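You operate a simulated robot arm through the tools that you are given. There is no shell and no other tool. Be economical: measure what you need, move in short steps, check, and stop when the job is done.

Carry out the task below with a simulated robot arm. There is one attempt and no reset: what you move stays moved.

TASK
Put the teal cap marked "1" from the plan bench top on top of the green jaw block and the teal cap labelled "2" on the clear cloudy pane.
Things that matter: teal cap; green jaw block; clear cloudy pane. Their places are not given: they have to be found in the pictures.

It is judged by the outcome, as a careful person would: the job done as asked, and still so three seconds after it is handed in. It fails if anything else is knocked over, pushed out of place, dropped, spilled or broken.

THE ROBOT
A 7-joint arm with a two-finger parallel gripper, fixed in place. Base frame: the origin is at the foot of the arm, x ahead of it, y to its left, z up; the work surface is at about z = 0. Lengths are in cm, angles in rad, forces in N, time in s.
With the tool pointing down near the work surface it reaches from about 24 to 62 cm from the base axis. Its first joint turns from -1.152 to 1.152 rad. Payload 2.6 kg.
Tool frame: the origin (TCP) lies between the finger pads and is the grasp point; the fingertips stand 3 cm ahead of it; z points along the fingers, y is the line along which they close. The gripper opens to 9.4 cm. The fingers are 2.8 cm wide and 1 cm thick; the gripper's body (5 by 9.6 cm) begins 5.5 cm behind the TCP.
Orientation is that of the tool frame in the base frame, as a unit quaternion [x, y, z, w]. With the fingers straight down and closing along the base's y, the tool's x points along the base's -x, its y along +y and its z along -z.

THE INTERFACE
- The arm moves only by the tool nudge_tool. Its argument "commands" is a list of rows, each a list of 7 numbers: the shift along the base's x, y, z in mm, then the turn, a rotation vector about the base's x, y, z in rad, then the gripper command, from -1 (shut) to 1 (fully open), values between in proportion. In form: [[tx, ty, tz, wx, wy, wz, grip], ...]. A call has 1 to 20 rows; each row shifts and turns the commanded pose from where the row before left it. A row lasts 0.2 s, in which the tool goes at most 5 cm and 0.15 rad; a call with a longer step from one row to the next is refused whole, and so is a gripper value outside its range. A pose out of reach is approached as far as the arm can. The call stops where the force on the tool passes 40 N (or 10 N more than at its start, if that is more) or the arm is blocked; 0.2 s more then pass. The fingers move at their own pace (about 7.2 cm/s each) and stop on an object; they squeeze with about 33 N. The grip force told is the motor's: it shows also when the fingers shut on nothing. Time passes only in rows, and 0.2 s behind the last, so rows that do not move let the fingers close. It gives the time, the measured TCP pose, the force on the tool (base axes), the opening and the grip force at its end, in the units of the frame above (readings bear some noise), and new pictures: "show" is both (left out), scene, wrist or none.
- Cameras (640 x 400 px; columns grow to the right, rows downward): "scene" is fixed at [4.51, 45.11, 55.14]; the picture's right is [-0.57, -0.82, 0.00], its down [-0.63, 0.43, -0.65] and it looks along [0.53, -0.37, -0.76] (base axes); focal length 309 px, centre (320, 200). "wrist" rides on the gripper at [-3.7, 0, -5.8] in the tool frame; the picture's right is [0.00, -1.00, 0.00], its down [0.97, 0.00, -0.24] and it looks along [0.24, 0.00, 0.97] (tool axes); focal length 218 px, centre (320, 200).
- measure_at(camera, pixels): for up to 12 pixels [column, row] of the newest picture of that camera ("zoom" is the newest enlarged one), the place [x, y, z] in the base frame of the surface seen there, good to about 0.2 cm, but the place of the scene camera against the robot may be out by one fixed shift of up to 1.2 cm in any direction. No time passes.
- enlarge(camera, box): a new picture of the part [left, top, right, bottom] of that camera's present view, enlarged. No time passes.
- job_done(): hands the job in; it is judged then, once.

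Work in short steps. Measure before you move; look again where a grasp or a placing could have gone wrong, and mend it. You have 60 turns and 120 pictures in all, the two below and enlarged ones among them. Open the gripper and draw the arm clear of the work before you hand the job in, unless the task says otherwise; then end with one line.

The tools are called as name(argument=value, ...) on one line, values as JSON. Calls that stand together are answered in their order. nudge_tool: Moves the arm, as the interface text tells. Its arguments: {"type":"object","properties":{"commands":{"type":"array"},"show":{"type":"string","enum":["both","scene","wrist","none"]}},"required":["commands"]} The other tools are called the same way: measure_at (camera, pixels) gives the place of the surface under pixels of a picture; enlarge (camera, box) takes an enlarged picture of a part of a camera's view; job_done () hands the job in.

At the start:

```text
clock: 0.0
ee_pos: [35.57, 0.94, 21.79]
tool_rot: [0.0, 1.0, 0.0, 0.0]
contact_force: [-0.2, -0.6, 0.0]
width: 9.4
grasp_force: 0.0
```

scene: 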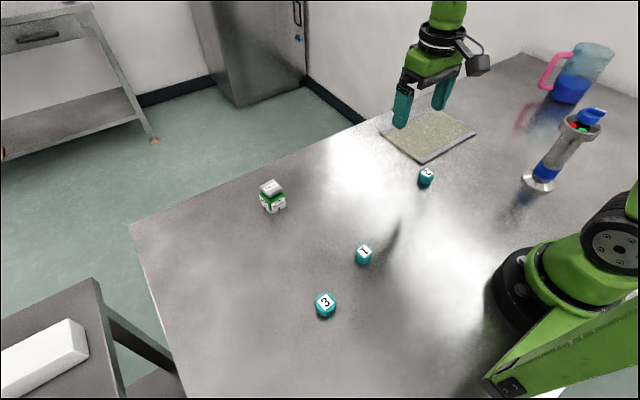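
wrist: 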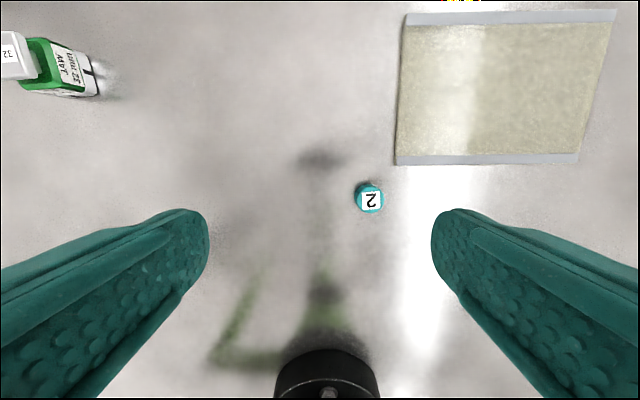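

The scene shows caps 1 (364,254), 2 (426,177), 3 (325,305), a green/white block at (272,195) and a pane at (428,135). I enlarge and measure them.

enlarge(camera="scene", box=[230, 160, 390, 260])

enlarge(camera="wrist", box=[0, 0, 160, 100])

measure_at(camera="scene", pixels=[[364, 250], [426, 173], [325, 301], [270, 187], [276, 204], [382, 131], [426, 161], [475, 132], [440, 112], [428, 135]])

measure_at(camera="wrist", pixels=[[370, 200], [14, 55], [40, 55], [65, 65], [95, 78], [400, 160], [575, 158], [610, 15], [410, 18], [495, 90], [300, 100]])

```text
4.00 times, centred on (310, 210) of scene
```

zoom: 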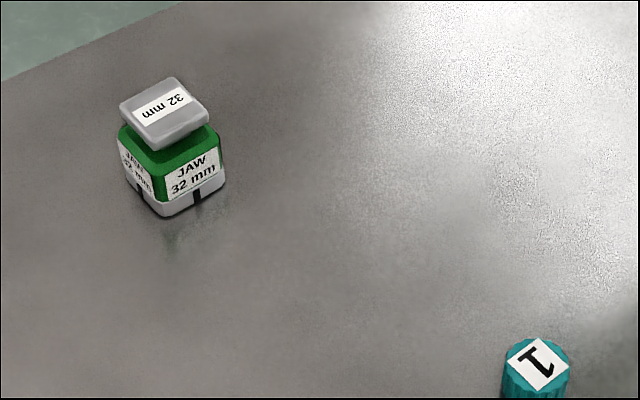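

```text
4.00 times, centred on (80, 50) of wrist
```

zoom: 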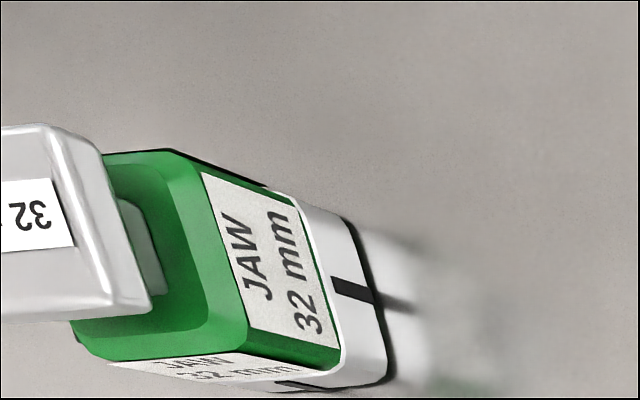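

```text
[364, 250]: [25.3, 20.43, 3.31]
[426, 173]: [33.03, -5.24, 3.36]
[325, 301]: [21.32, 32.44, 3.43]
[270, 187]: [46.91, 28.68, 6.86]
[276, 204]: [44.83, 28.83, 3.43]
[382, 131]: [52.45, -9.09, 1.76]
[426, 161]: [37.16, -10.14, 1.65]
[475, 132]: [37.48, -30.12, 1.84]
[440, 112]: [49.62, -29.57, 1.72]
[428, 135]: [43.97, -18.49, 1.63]
```

```text
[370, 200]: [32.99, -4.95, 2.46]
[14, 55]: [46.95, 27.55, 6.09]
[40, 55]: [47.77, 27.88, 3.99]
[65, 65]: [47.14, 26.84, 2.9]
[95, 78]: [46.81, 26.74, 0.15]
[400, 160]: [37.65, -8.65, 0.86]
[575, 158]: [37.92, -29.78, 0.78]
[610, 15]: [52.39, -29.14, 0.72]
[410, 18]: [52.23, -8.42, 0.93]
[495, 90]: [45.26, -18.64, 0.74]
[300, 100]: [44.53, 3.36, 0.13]
```

Wrist measures cap 2 at about (33.0,-5.0), top 2.5, and the pane about x 37.7–52.3, y -8.6 to -29.5, top 0.8. I move above cap 2 and look.

nudge_tool(commands=[[-13, -30, -40, 0, 0, 0, 1], [-13, -30, -40, 0, 0, 0, 1], [0, 0, -10, 0, 0, 0, 1], [0, 0, 0, 0, 0, 0, 1]])

enlarge(camera="scene", box=[360, 80, 520, 180])

```text
refused: row 1 steps farther than a row can; nothing moved
```

```text
4.00 times, centred on (440, 130) of scene
```

zoom: 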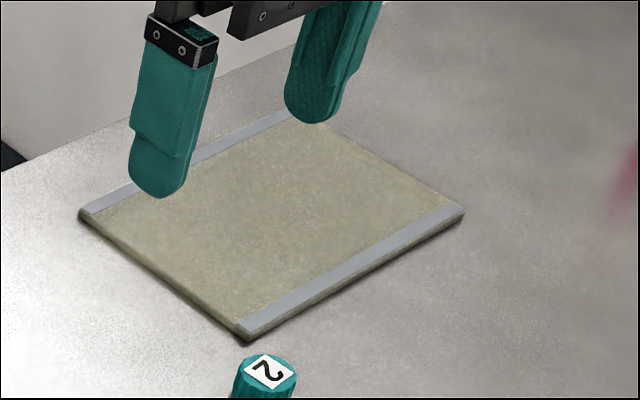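

The step was over 5 cm per row; I retry in smaller steps.

nudge_tool(commands=[[-9, -20, -30, 0, 0, 0, 1], [-9, -20, -30, 0, 0, 0, 1], [-8, -20, -30, 0, 0, 0, 1], [0, 0, 0, 0, 0, 0, 1]], show="wrist")

```text
clock: 1.0
ee_pos: [32.94, -5.03, 12.62]
tool_rot: [0.0, 1.0, 0.001, 0.0]
contact_force: [-0.1, 0.6, 0.7]
width: 9.42
grasp_force: 0.1
```

wrist: 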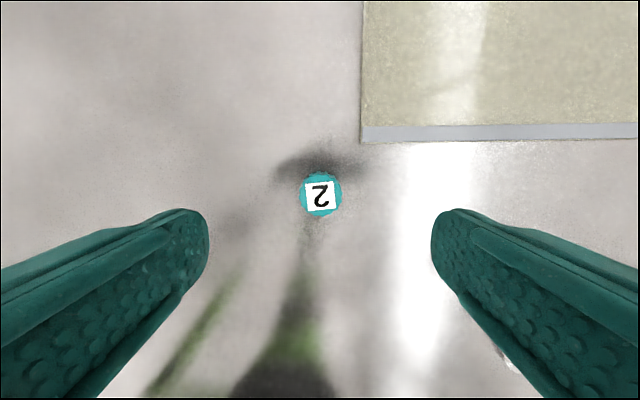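

Cap 2 is at (321,195), centred between the fingers; I measure it to fix the x.

measure_at(camera="wrist", pixels=[[321, 178], [321, 195], [321, 212], [304, 195], [338, 195], [366, 138]])

```text
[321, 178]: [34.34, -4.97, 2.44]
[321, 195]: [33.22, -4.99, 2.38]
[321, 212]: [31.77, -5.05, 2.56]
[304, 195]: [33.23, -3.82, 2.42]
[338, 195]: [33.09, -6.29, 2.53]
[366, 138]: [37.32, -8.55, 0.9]
```

Cap 2: centre (33.1,-5.0), top 2.45, diameter about 2.8. I descend to TCP z 3.5 with a smaller opening and close.

nudge_tool(commands=[[1, 0, -30, 0, 0, 0, 0.3], [0, 0, -30, 0, 0, 0, 0.3], [0, 0, -20, 0, 0, 0, 0.3], [0, 0, -11, 0, 0, 0, 0.3], [0, 0, 0, 0, 0, 0, 0.3], [0, 0, 0, 0, 0, 0, -1], [0, 0, 0, 0, 0, 0, -1], [0, 0, 0, 0, 0, 0, -1]])

```text
clock: 2.8
ee_pos: [33.13, -4.85, 3.62]
tool_rot: [0.0, 1.0, 0.0, 0.0]
contact_force: [1.1, 0.3, 1.2]
width: 3.19
grasp_force: 32.8
```

scene: 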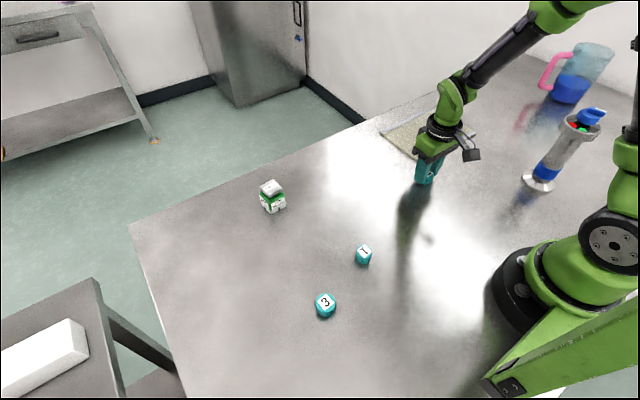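
wrist: 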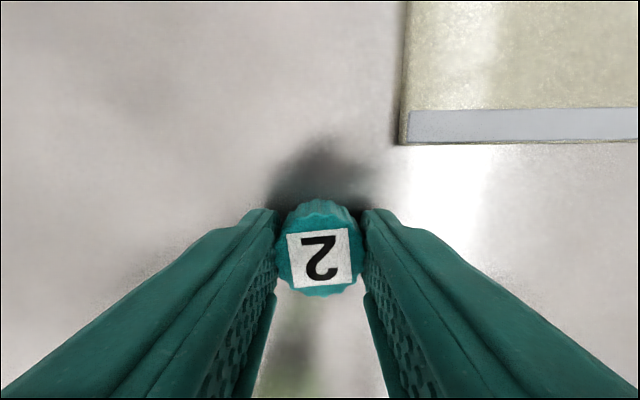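

Gripped (width 3.2). I lift and carry to near the pane's middle (45,-19), staying at about z 10.

nudge_tool(commands=[[0, 0, 25, 0, 0, 0, -1], [0, 0, 30, 0, 0, 0, -1], [20, -24, 10, 0, 0, 0, -1], [20, -24, 0, 0, 0, 0, -1], [20, -24, 0, 0, 0, 0, -1], [20, -24, 0, 0, 0, 0, -1], [20, -24, 0, 0, 0, 0, -1], [17, -18, 0, 0, 0, 0, -1], [0, 0, 0, 0, 0, 0, -1], [0, 0, 0, 0, 0, 0, -1]])

```text
clock: 5.0
ee_pos: [44.64, -18.6, 10.12]
tool_rot: [0.0, 1.0, 0.001, 0.001]
contact_force: [-0.2, -0.7, 1.0]
width: 3.17
grasp_force: 33.3
```

scene: 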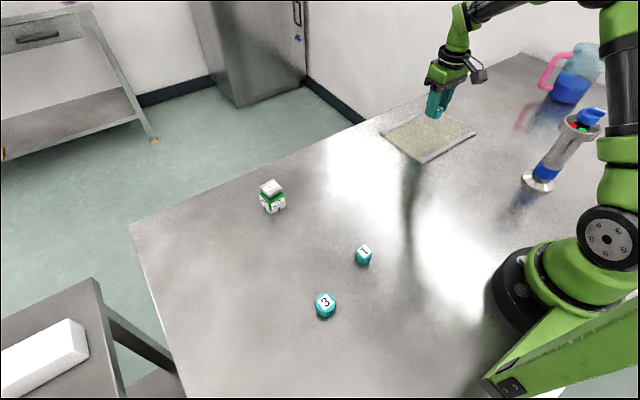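
wrist: 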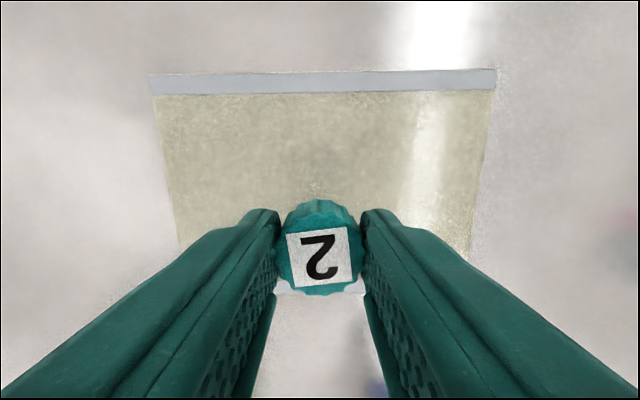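

I descend to just above the pane (TCP 4.7), then creep.

nudge_tool(commands=[[0, 0, -25, 0, 0, 0, -1], [0, 0, -20, 0, 0, 0, -1], [0, 0, -9, 0, 0, 0, -1], [0, 0, 0, 0, 0, 0, -1], [0, 0, -1, 0, 0, 0, -1], [0, 0, -1, 0, 0, 0, -1], [0, 0, 0, 0, 0, 0, -1]])

```text
clock: 6.6
ee_pos: [44.71, -18.79, 4.43]
tool_rot: [0.0, 1.0, 0.0, 0.0]
contact_force: [1.1, 0.2, 0.3]
width: 3.19
grasp_force: 33.0
```

scene: 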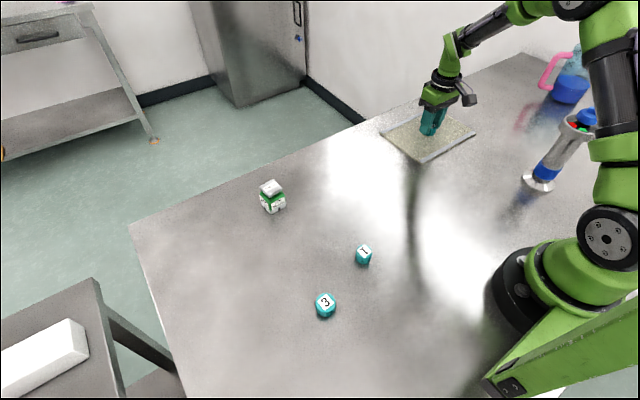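
wrist: 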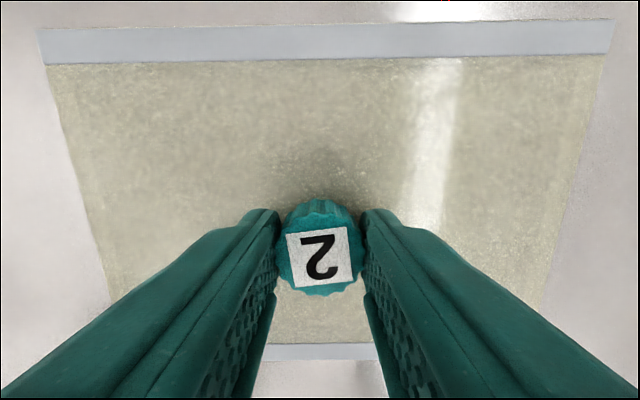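

No contact force yet; I creep 1.5 mm more.

nudge_tool(commands=[[0, 0, -0.5, 0, 0, 0, -1], [0, 0, -0.5, 0, 0, 0, -1], [0, 0, -0.5, 0, 0, 0, -1], [0, 0, 0, 0, 0, 0, -1]], show="none")

```text
clock: 7.6
ee_pos: [44.81, -18.74, 4.33]
tool_rot: [0.0, 1.0, 0.0, 0.001]
contact_force: [-0.7, 1.6, 3.3]
width: 3.18
grasp_force: 32.7
```

Contact force shows about 3 N, so the cap rests on the pane. I open slightly and then rise.

nudge_tool(commands=[[0, 0, 0, 0, 0, 0, 0.0], [0, 0, 0, 0, 0, 0, 0.3], [0, 0, 10, 0, 0, 0, 0.3], [0, 0, 30, 0, 0, 0, 0.3], [0, 0, 40, 0, 0, 0, 0.3], [0, 0, 0, 0, 0, 0, 0.3]])

```text
clock: 9.0
ee_pos: [44.77, -18.89, 12.43]
tool_rot: [0.0, 1.0, 0.0, 0.0]
contact_force: [-0.3, 0.5, -0.1]
width: 6.11
grasp_force: 0.0
```

scene: 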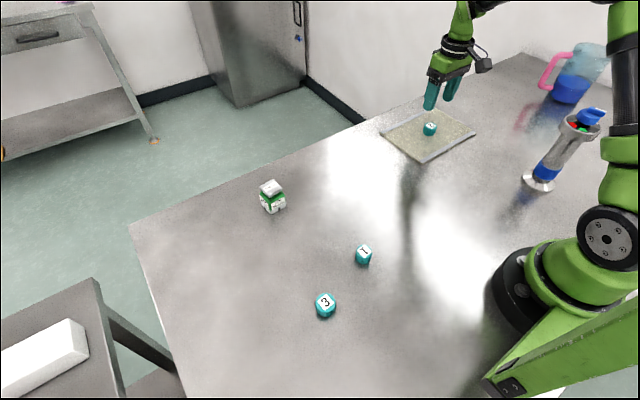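
wrist: 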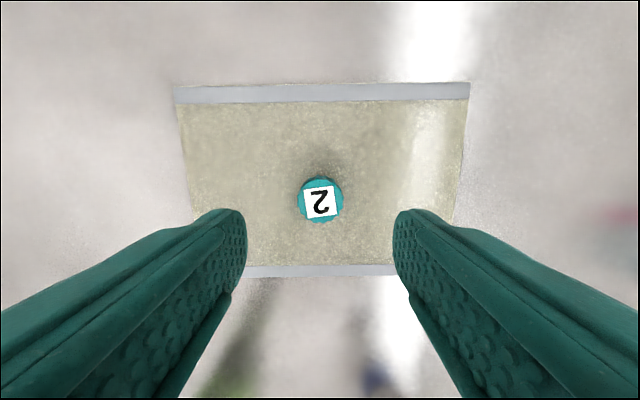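

Cap 2 stands on the pane. I go above cap 1 (≈25.2, 20.7) at z≈14.

nudge_tool(commands=[[0, 0, 20, 0, 0, 0, 0.3], [-19, 40, 0, 0, 0, 0, 0.3], [-19, 40, 0, 0, 0, 0, 0.3], [-19, 40, 0, 0, 0, 0, 0.3], [-19, 40, 0, 0, 0, 0, 0.3], [-19, 40, 0, 0, 0, 0, 0.3], [-19, 40, 0, 0, 0, 0, 0.3], [-19, 40, 0, 0, 0, 0, 0.3], [-19, 40, 0, 0, 0, 0, 0.3], [-19, 40, 0, 0, 0, 0, 0.3], [-19, 36, 0, 0, 0, 0, 0.3], [0, 0, 0, 0, 0, 0, 0.3], [0, 0, 0, 0, 0, 0, 0.3]])

```text
clock: 11.8
ee_pos: [25.81, 21.05, 14.24]
tool_rot: [0.0, 1.0, -0.001, 0.0]
contact_force: [0.1, -0.7, 0.2]
width: 6.13
grasp_force: 0.1
```

scene: 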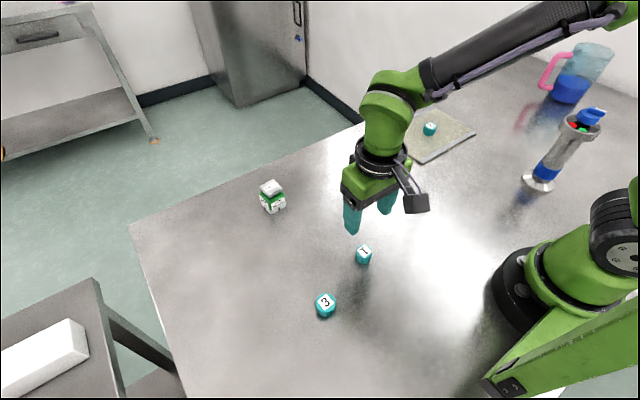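
wrist: 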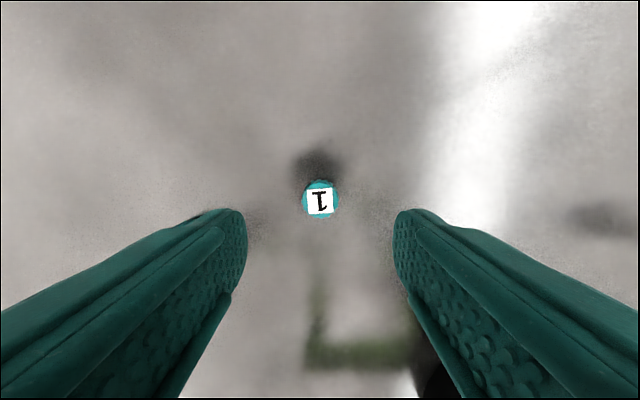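

Cap 1 is at (320,200); I measure it.

measure_at(camera="wrist", pixels=[[320, 186], [320, 200], [320, 213], [307, 200], [333, 200]])

```text
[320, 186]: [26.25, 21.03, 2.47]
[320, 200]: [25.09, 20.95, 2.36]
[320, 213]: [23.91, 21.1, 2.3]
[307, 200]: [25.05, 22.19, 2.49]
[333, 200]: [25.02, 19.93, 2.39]
```

Centre (25.1,21.05). I descend to z 3.6 and grip.

nudge_tool(commands=[[-7, 0, -30, 0, 0, 0, 0.3], [0, 0, -35, 0, 0, 0, 0.3], [0, 0, -30, 0, 0, 0, 0.3], [0, 0, -11, 0, 0, 0, 0.3], [0, 0, 0, 0, 0, 0, 0.3], [0, 0, 0, 0, 0, 0, -1], [0, 0, 0, 0, 0, 0, -1], [0, 0, 0, 0, 0, 0, -1]])

```text
clock: 13.6
ee_pos: [25.01, 20.83, 3.71]
tool_rot: [0.0, 1.0, 0.0, 0.001]
contact_force: [0.8, 0.8, -0.1]
width: 2.78
grasp_force: 32.6
```

scene: 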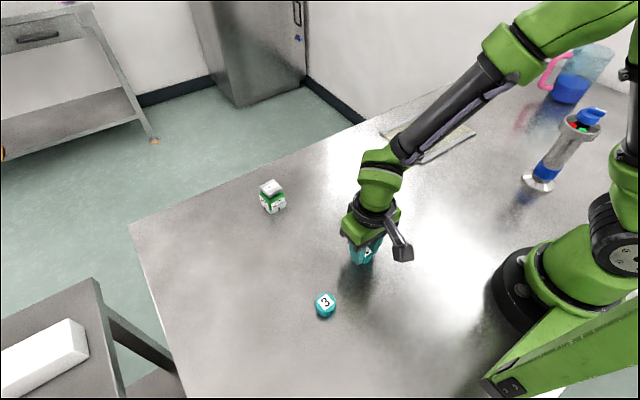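
wrist: 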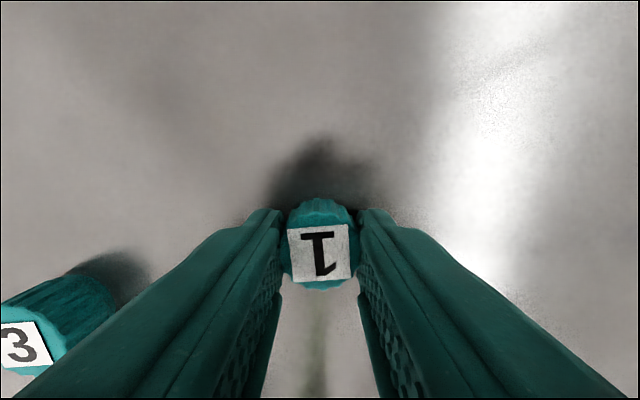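

Gripped. I lift and move to (41, 27.5, 16) to view the jaw block from above before placing.

nudge_tool(commands=[[0, 0, 30, 0, 0, 0, -1], [0, 0, 45, 0, 0, 0, -1], [0, 0, 45, 0, 0, 0, -1], [40, 16, 0, 0, 0, 0, -1], [40, 17, 0, 0, 0, 0, -1], [40, 17, 0, 0, 0, 0, -1], [40, 17, 0, 0, 0, 0, -1], [0, 0, 0, 0, 0, 0, -1], [0, 0, 0, 0, 0, 0, -1]])

```text
clock: 15.6
ee_pos: [41.12, 27.32, 15.62]
tool_rot: [0.0, 1.0, 0.0, 0.001]
contact_force: [-0.2, -0.1, -0.2]
width: 2.79
grasp_force: 32.8
```

scene: 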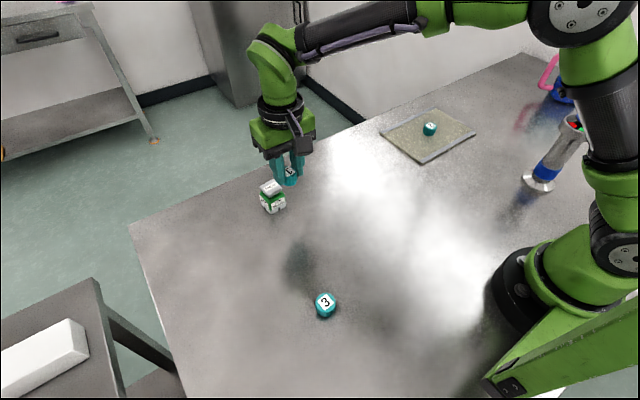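
wrist: 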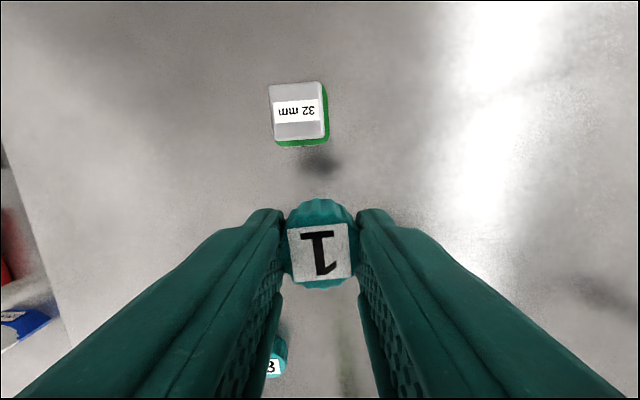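

The jaw block's top slab spans pixels (268–324, 82–140). I measure its corners and centre.

measure_at(camera="wrist", pixels=[[273, 90], [318, 87], [321, 132], [276, 136], [297, 111], [325, 120], [300, 143]])

enlarge(camera="wrist", box=[260, 65, 340, 165])

```text
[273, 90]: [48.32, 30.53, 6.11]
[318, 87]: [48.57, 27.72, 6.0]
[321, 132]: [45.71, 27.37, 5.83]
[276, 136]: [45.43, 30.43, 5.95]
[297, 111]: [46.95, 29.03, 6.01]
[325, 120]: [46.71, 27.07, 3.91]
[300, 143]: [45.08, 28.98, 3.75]
```

```text
4.00 times, centred on (300, 115) of wrist
```

zoom: 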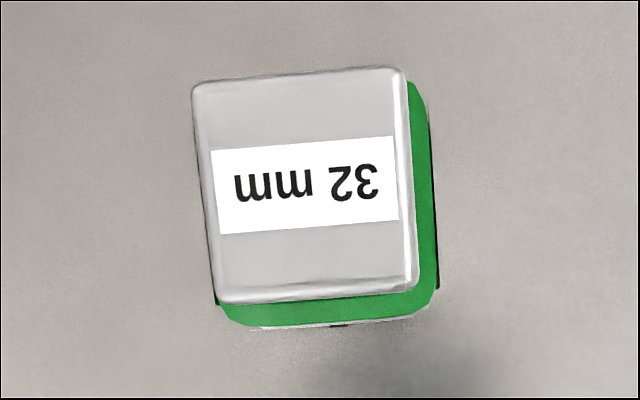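

Slab centre (47.0,29.0), top z 6.0. I move above it, to TCP z ≈10.6 (cap bottom about 7).

nudge_tool(commands=[[30, 8, 0, 0, 0, 0, -1], [29, 8, 0, 0, 0, 0, -1], [0, 0, 0, 0, 0, 0, -1], [0, 0, -25, 0, 0, 0, -1], [0, 0, -22, 0, 0, 0, -1], [0, 0, 0, 0, 0, 0, -1], [0, 0, 0, 0, 0, 0, -1]])

enlarge(camera="scene", box=[220, 130, 340, 230])

```text
clock: 17.2
ee_pos: [46.97, 29.08, 11.12]
tool_rot: [0.0, 1.0, 0.0, 0.0]
contact_force: [0.3, -0.2, -0.1]
width: 3.01
grasp_force: 33.2
```

scene: 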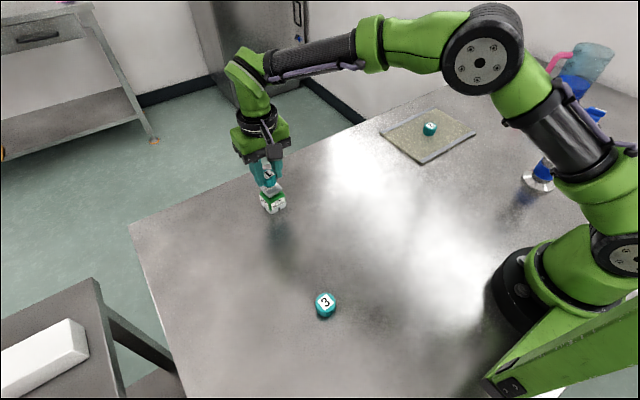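
wrist: 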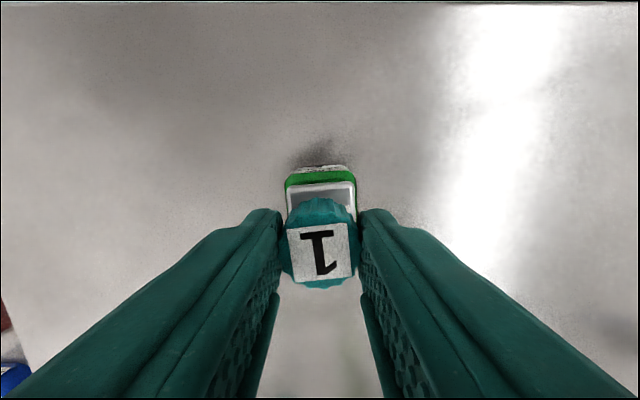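

```text
4.00 times, centred on (280, 180) of scene
```

zoom: 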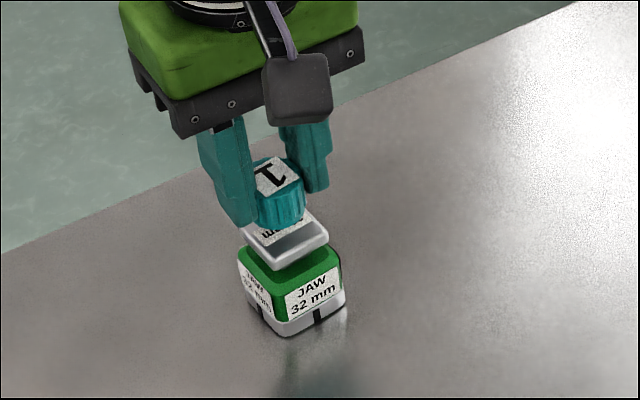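

Aligned in y (slab 286–357, cap centre 320). I descend to about 9.8 and read the force.

nudge_tool(commands=[[0, 0, -7, 0, 0, 0, -1], [0, 0, -4, 0, 0, 0, -1], [0, 0, -1, 0, 0, 0, -1], [0, 0, 0, 0, 0, 0, -1], [0, 0, 0, 0, 0, 0, -1]], show="wrist")

enlarge(camera="scene", box=[220, 130, 340, 230])

```text
clock: 18.4
ee_pos: [47.03, 29.15, 9.88]
tool_rot: [0.0, 1.0, 0.0, 0.0]
contact_force: [0.7, 0.8, 0.1]
width: 2.99
grasp_force: 33.0
```

wrist: 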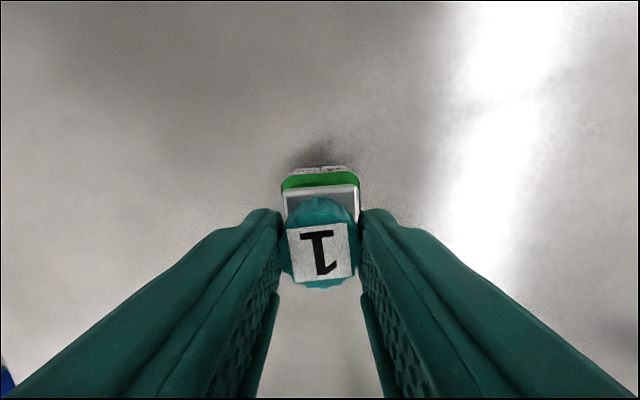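

```text
4.00 times, centred on (280, 180) of scene
```

zoom: 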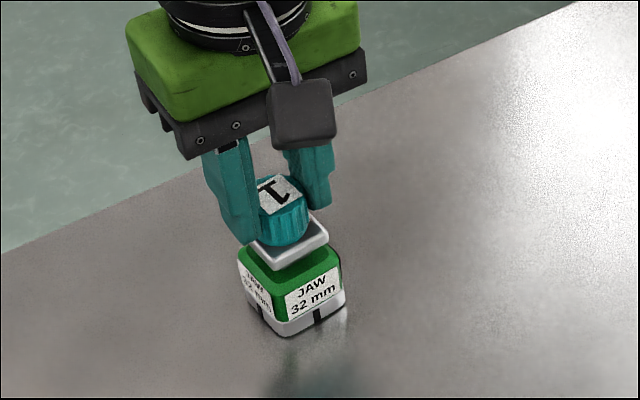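

Cap is nearly touching and centred on the slab; I creep with 0.5 mm steps.

nudge_tool(commands=[[0, 0, -0.5, 0, 0, 0, -1], [0, 0, -0.5, 0, 0, 0, -1], [0, 0, 0, 0, 0, 0, -1]], show="none")

```text
clock: 19.2
ee_pos: [46.91, 29.2, 9.88]
tool_rot: [0.001, 1.0, 0.001, 0.0]
contact_force: [-0.5, 0.0, 0.2]
width: 2.99
grasp_force: 33.2
```

nudge_tool(commands=[[0, 0, -0.5, 0, 0, 0, -1], [0, 0, -0.5, 0, 0, 0, -1], [0, 0, 0, 0, 0, 0, -1]], show="none")

```text
clock: 20.0
ee_pos: [46.94, 29.23, 9.64]
tool_rot: [0.0, 1.0, 0.0, 0.001]
contact_force: [-0.4, -1.0, 4.7]
width: 2.99
grasp_force: 33.5
```

4.7 N of contact: the cap rests on the slab. I open gradually and check before rising.

nudge_tool(commands=[[0, 0, 0.3, 0, 0, 0, -0.2], [0, 0, 0, 0, 0, 0, 0.1], [0, 0, 0, 0, 0, 0, 0.3]])

enlarge(camera="scene", box=[220, 130, 340, 230])

```text
clock: 20.8
ee_pos: [46.92, 29.3, 9.71]
tool_rot: [0.0, 1.0, 0.0, 0.0]
contact_force: [-0.4, -0.1, 0.4]
width: 6.13
grasp_force: 0.1
```

scene: 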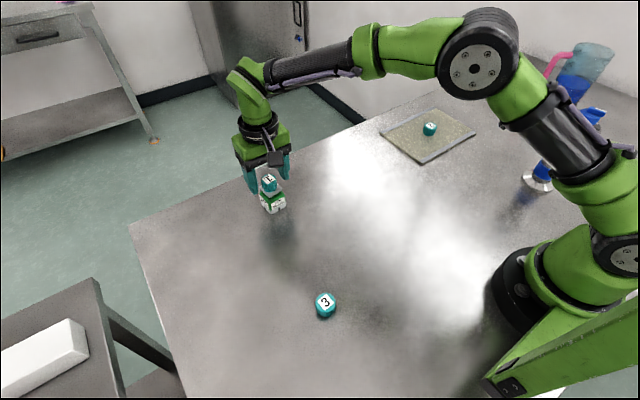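
wrist: 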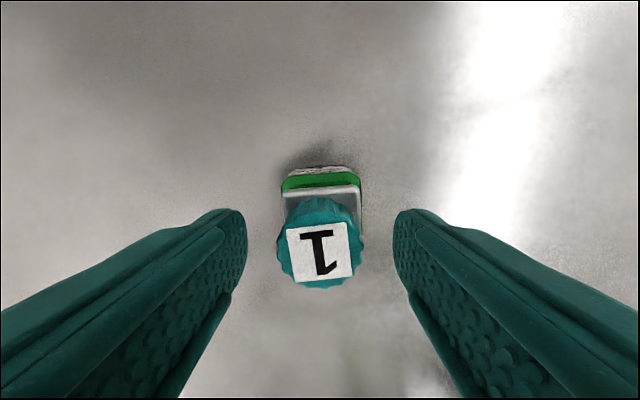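

```text
4.00 times, centred on (280, 180) of scene
```

zoom: 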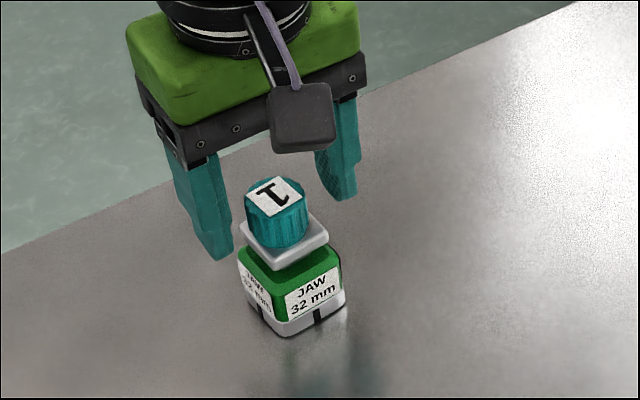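

The cap stands on the slab. I rise straight up and back off.

nudge_tool(commands=[[0, 0, 10, 0, 0, 0, 0.3], [0, 0, 30, 0, 0, 0, 0.3], [0, 0, 40, 0, 0, 0, 0.3], [0, 0, 20, 0, 0, 0, 0.3], [-30, -35, 0, 0, 0, 0, 0.3], [-30, -35, 0, 0, 0, 0, 0.3], [-20, -40, 0, 0, 0, 0, 0.3], [-20, -40, 0, 0, 0, 0, 0.3], [0, 0, 0, 0, 0, 0, 0.3], [0, 0, 0, 0, 0, 0, 0.3]])

enlarge(camera="scene", box=[220, 130, 340, 230])

enlarge(camera="scene", box=[360, 80, 520, 180])

```text
clock: 23.0
ee_pos: [36.89, 14.04, 19.67]
tool_rot: [0.0, 1.0, 0.0, 0.0]
contact_force: [0.8, 0.5, 0.0]
width: 6.11
grasp_force: 0.0
```

scene: 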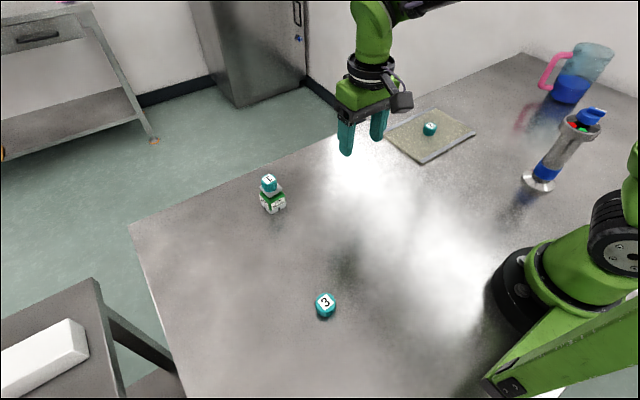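
wrist: 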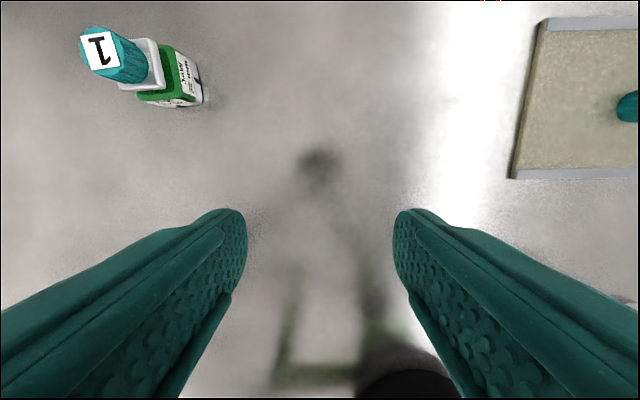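

```text
4.00 times, centred on (280, 180) of scene
```

zoom: 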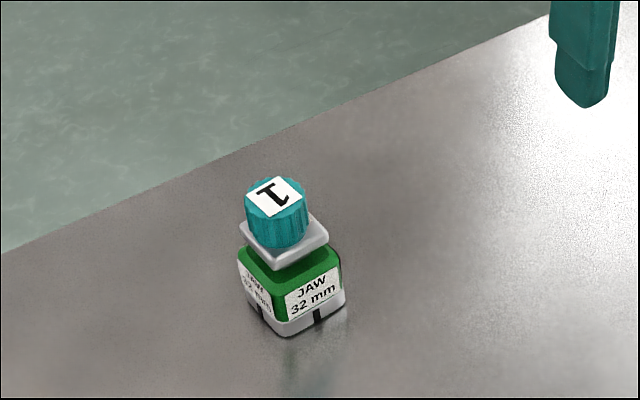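

```text
4.00 times, centred on (440, 130) of scene
```

zoom: 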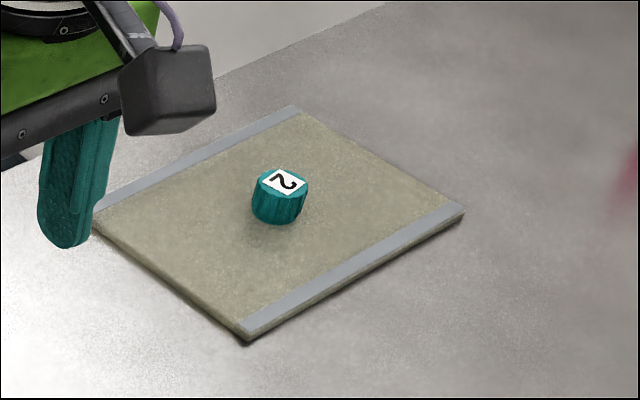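

Both caps appear placed; I check cap 2's height and tilt.

measure_at(camera="zoom", pixels=[[284, 183], [265, 180], [300, 186], [282, 172], [280, 194], [270, 240], [320, 215], [277, 218]])

```text
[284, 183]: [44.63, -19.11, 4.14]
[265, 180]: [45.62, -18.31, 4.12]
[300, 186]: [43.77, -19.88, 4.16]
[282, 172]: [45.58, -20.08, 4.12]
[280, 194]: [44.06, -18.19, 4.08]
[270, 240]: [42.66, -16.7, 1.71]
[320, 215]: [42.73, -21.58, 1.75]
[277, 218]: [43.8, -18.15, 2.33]
```

Cap 2's top is level at 2.4 cm above the pane, so it stands flat. Both caps are stable and the arm is clear.

job_done()

```text
The job is handed in.
```

Cap "1" now stands on top of the green jaw block and cap "2" stands flat on the cloudy pane; nothing else was moved, and I handed the job in with the gripper open and the arm clear.
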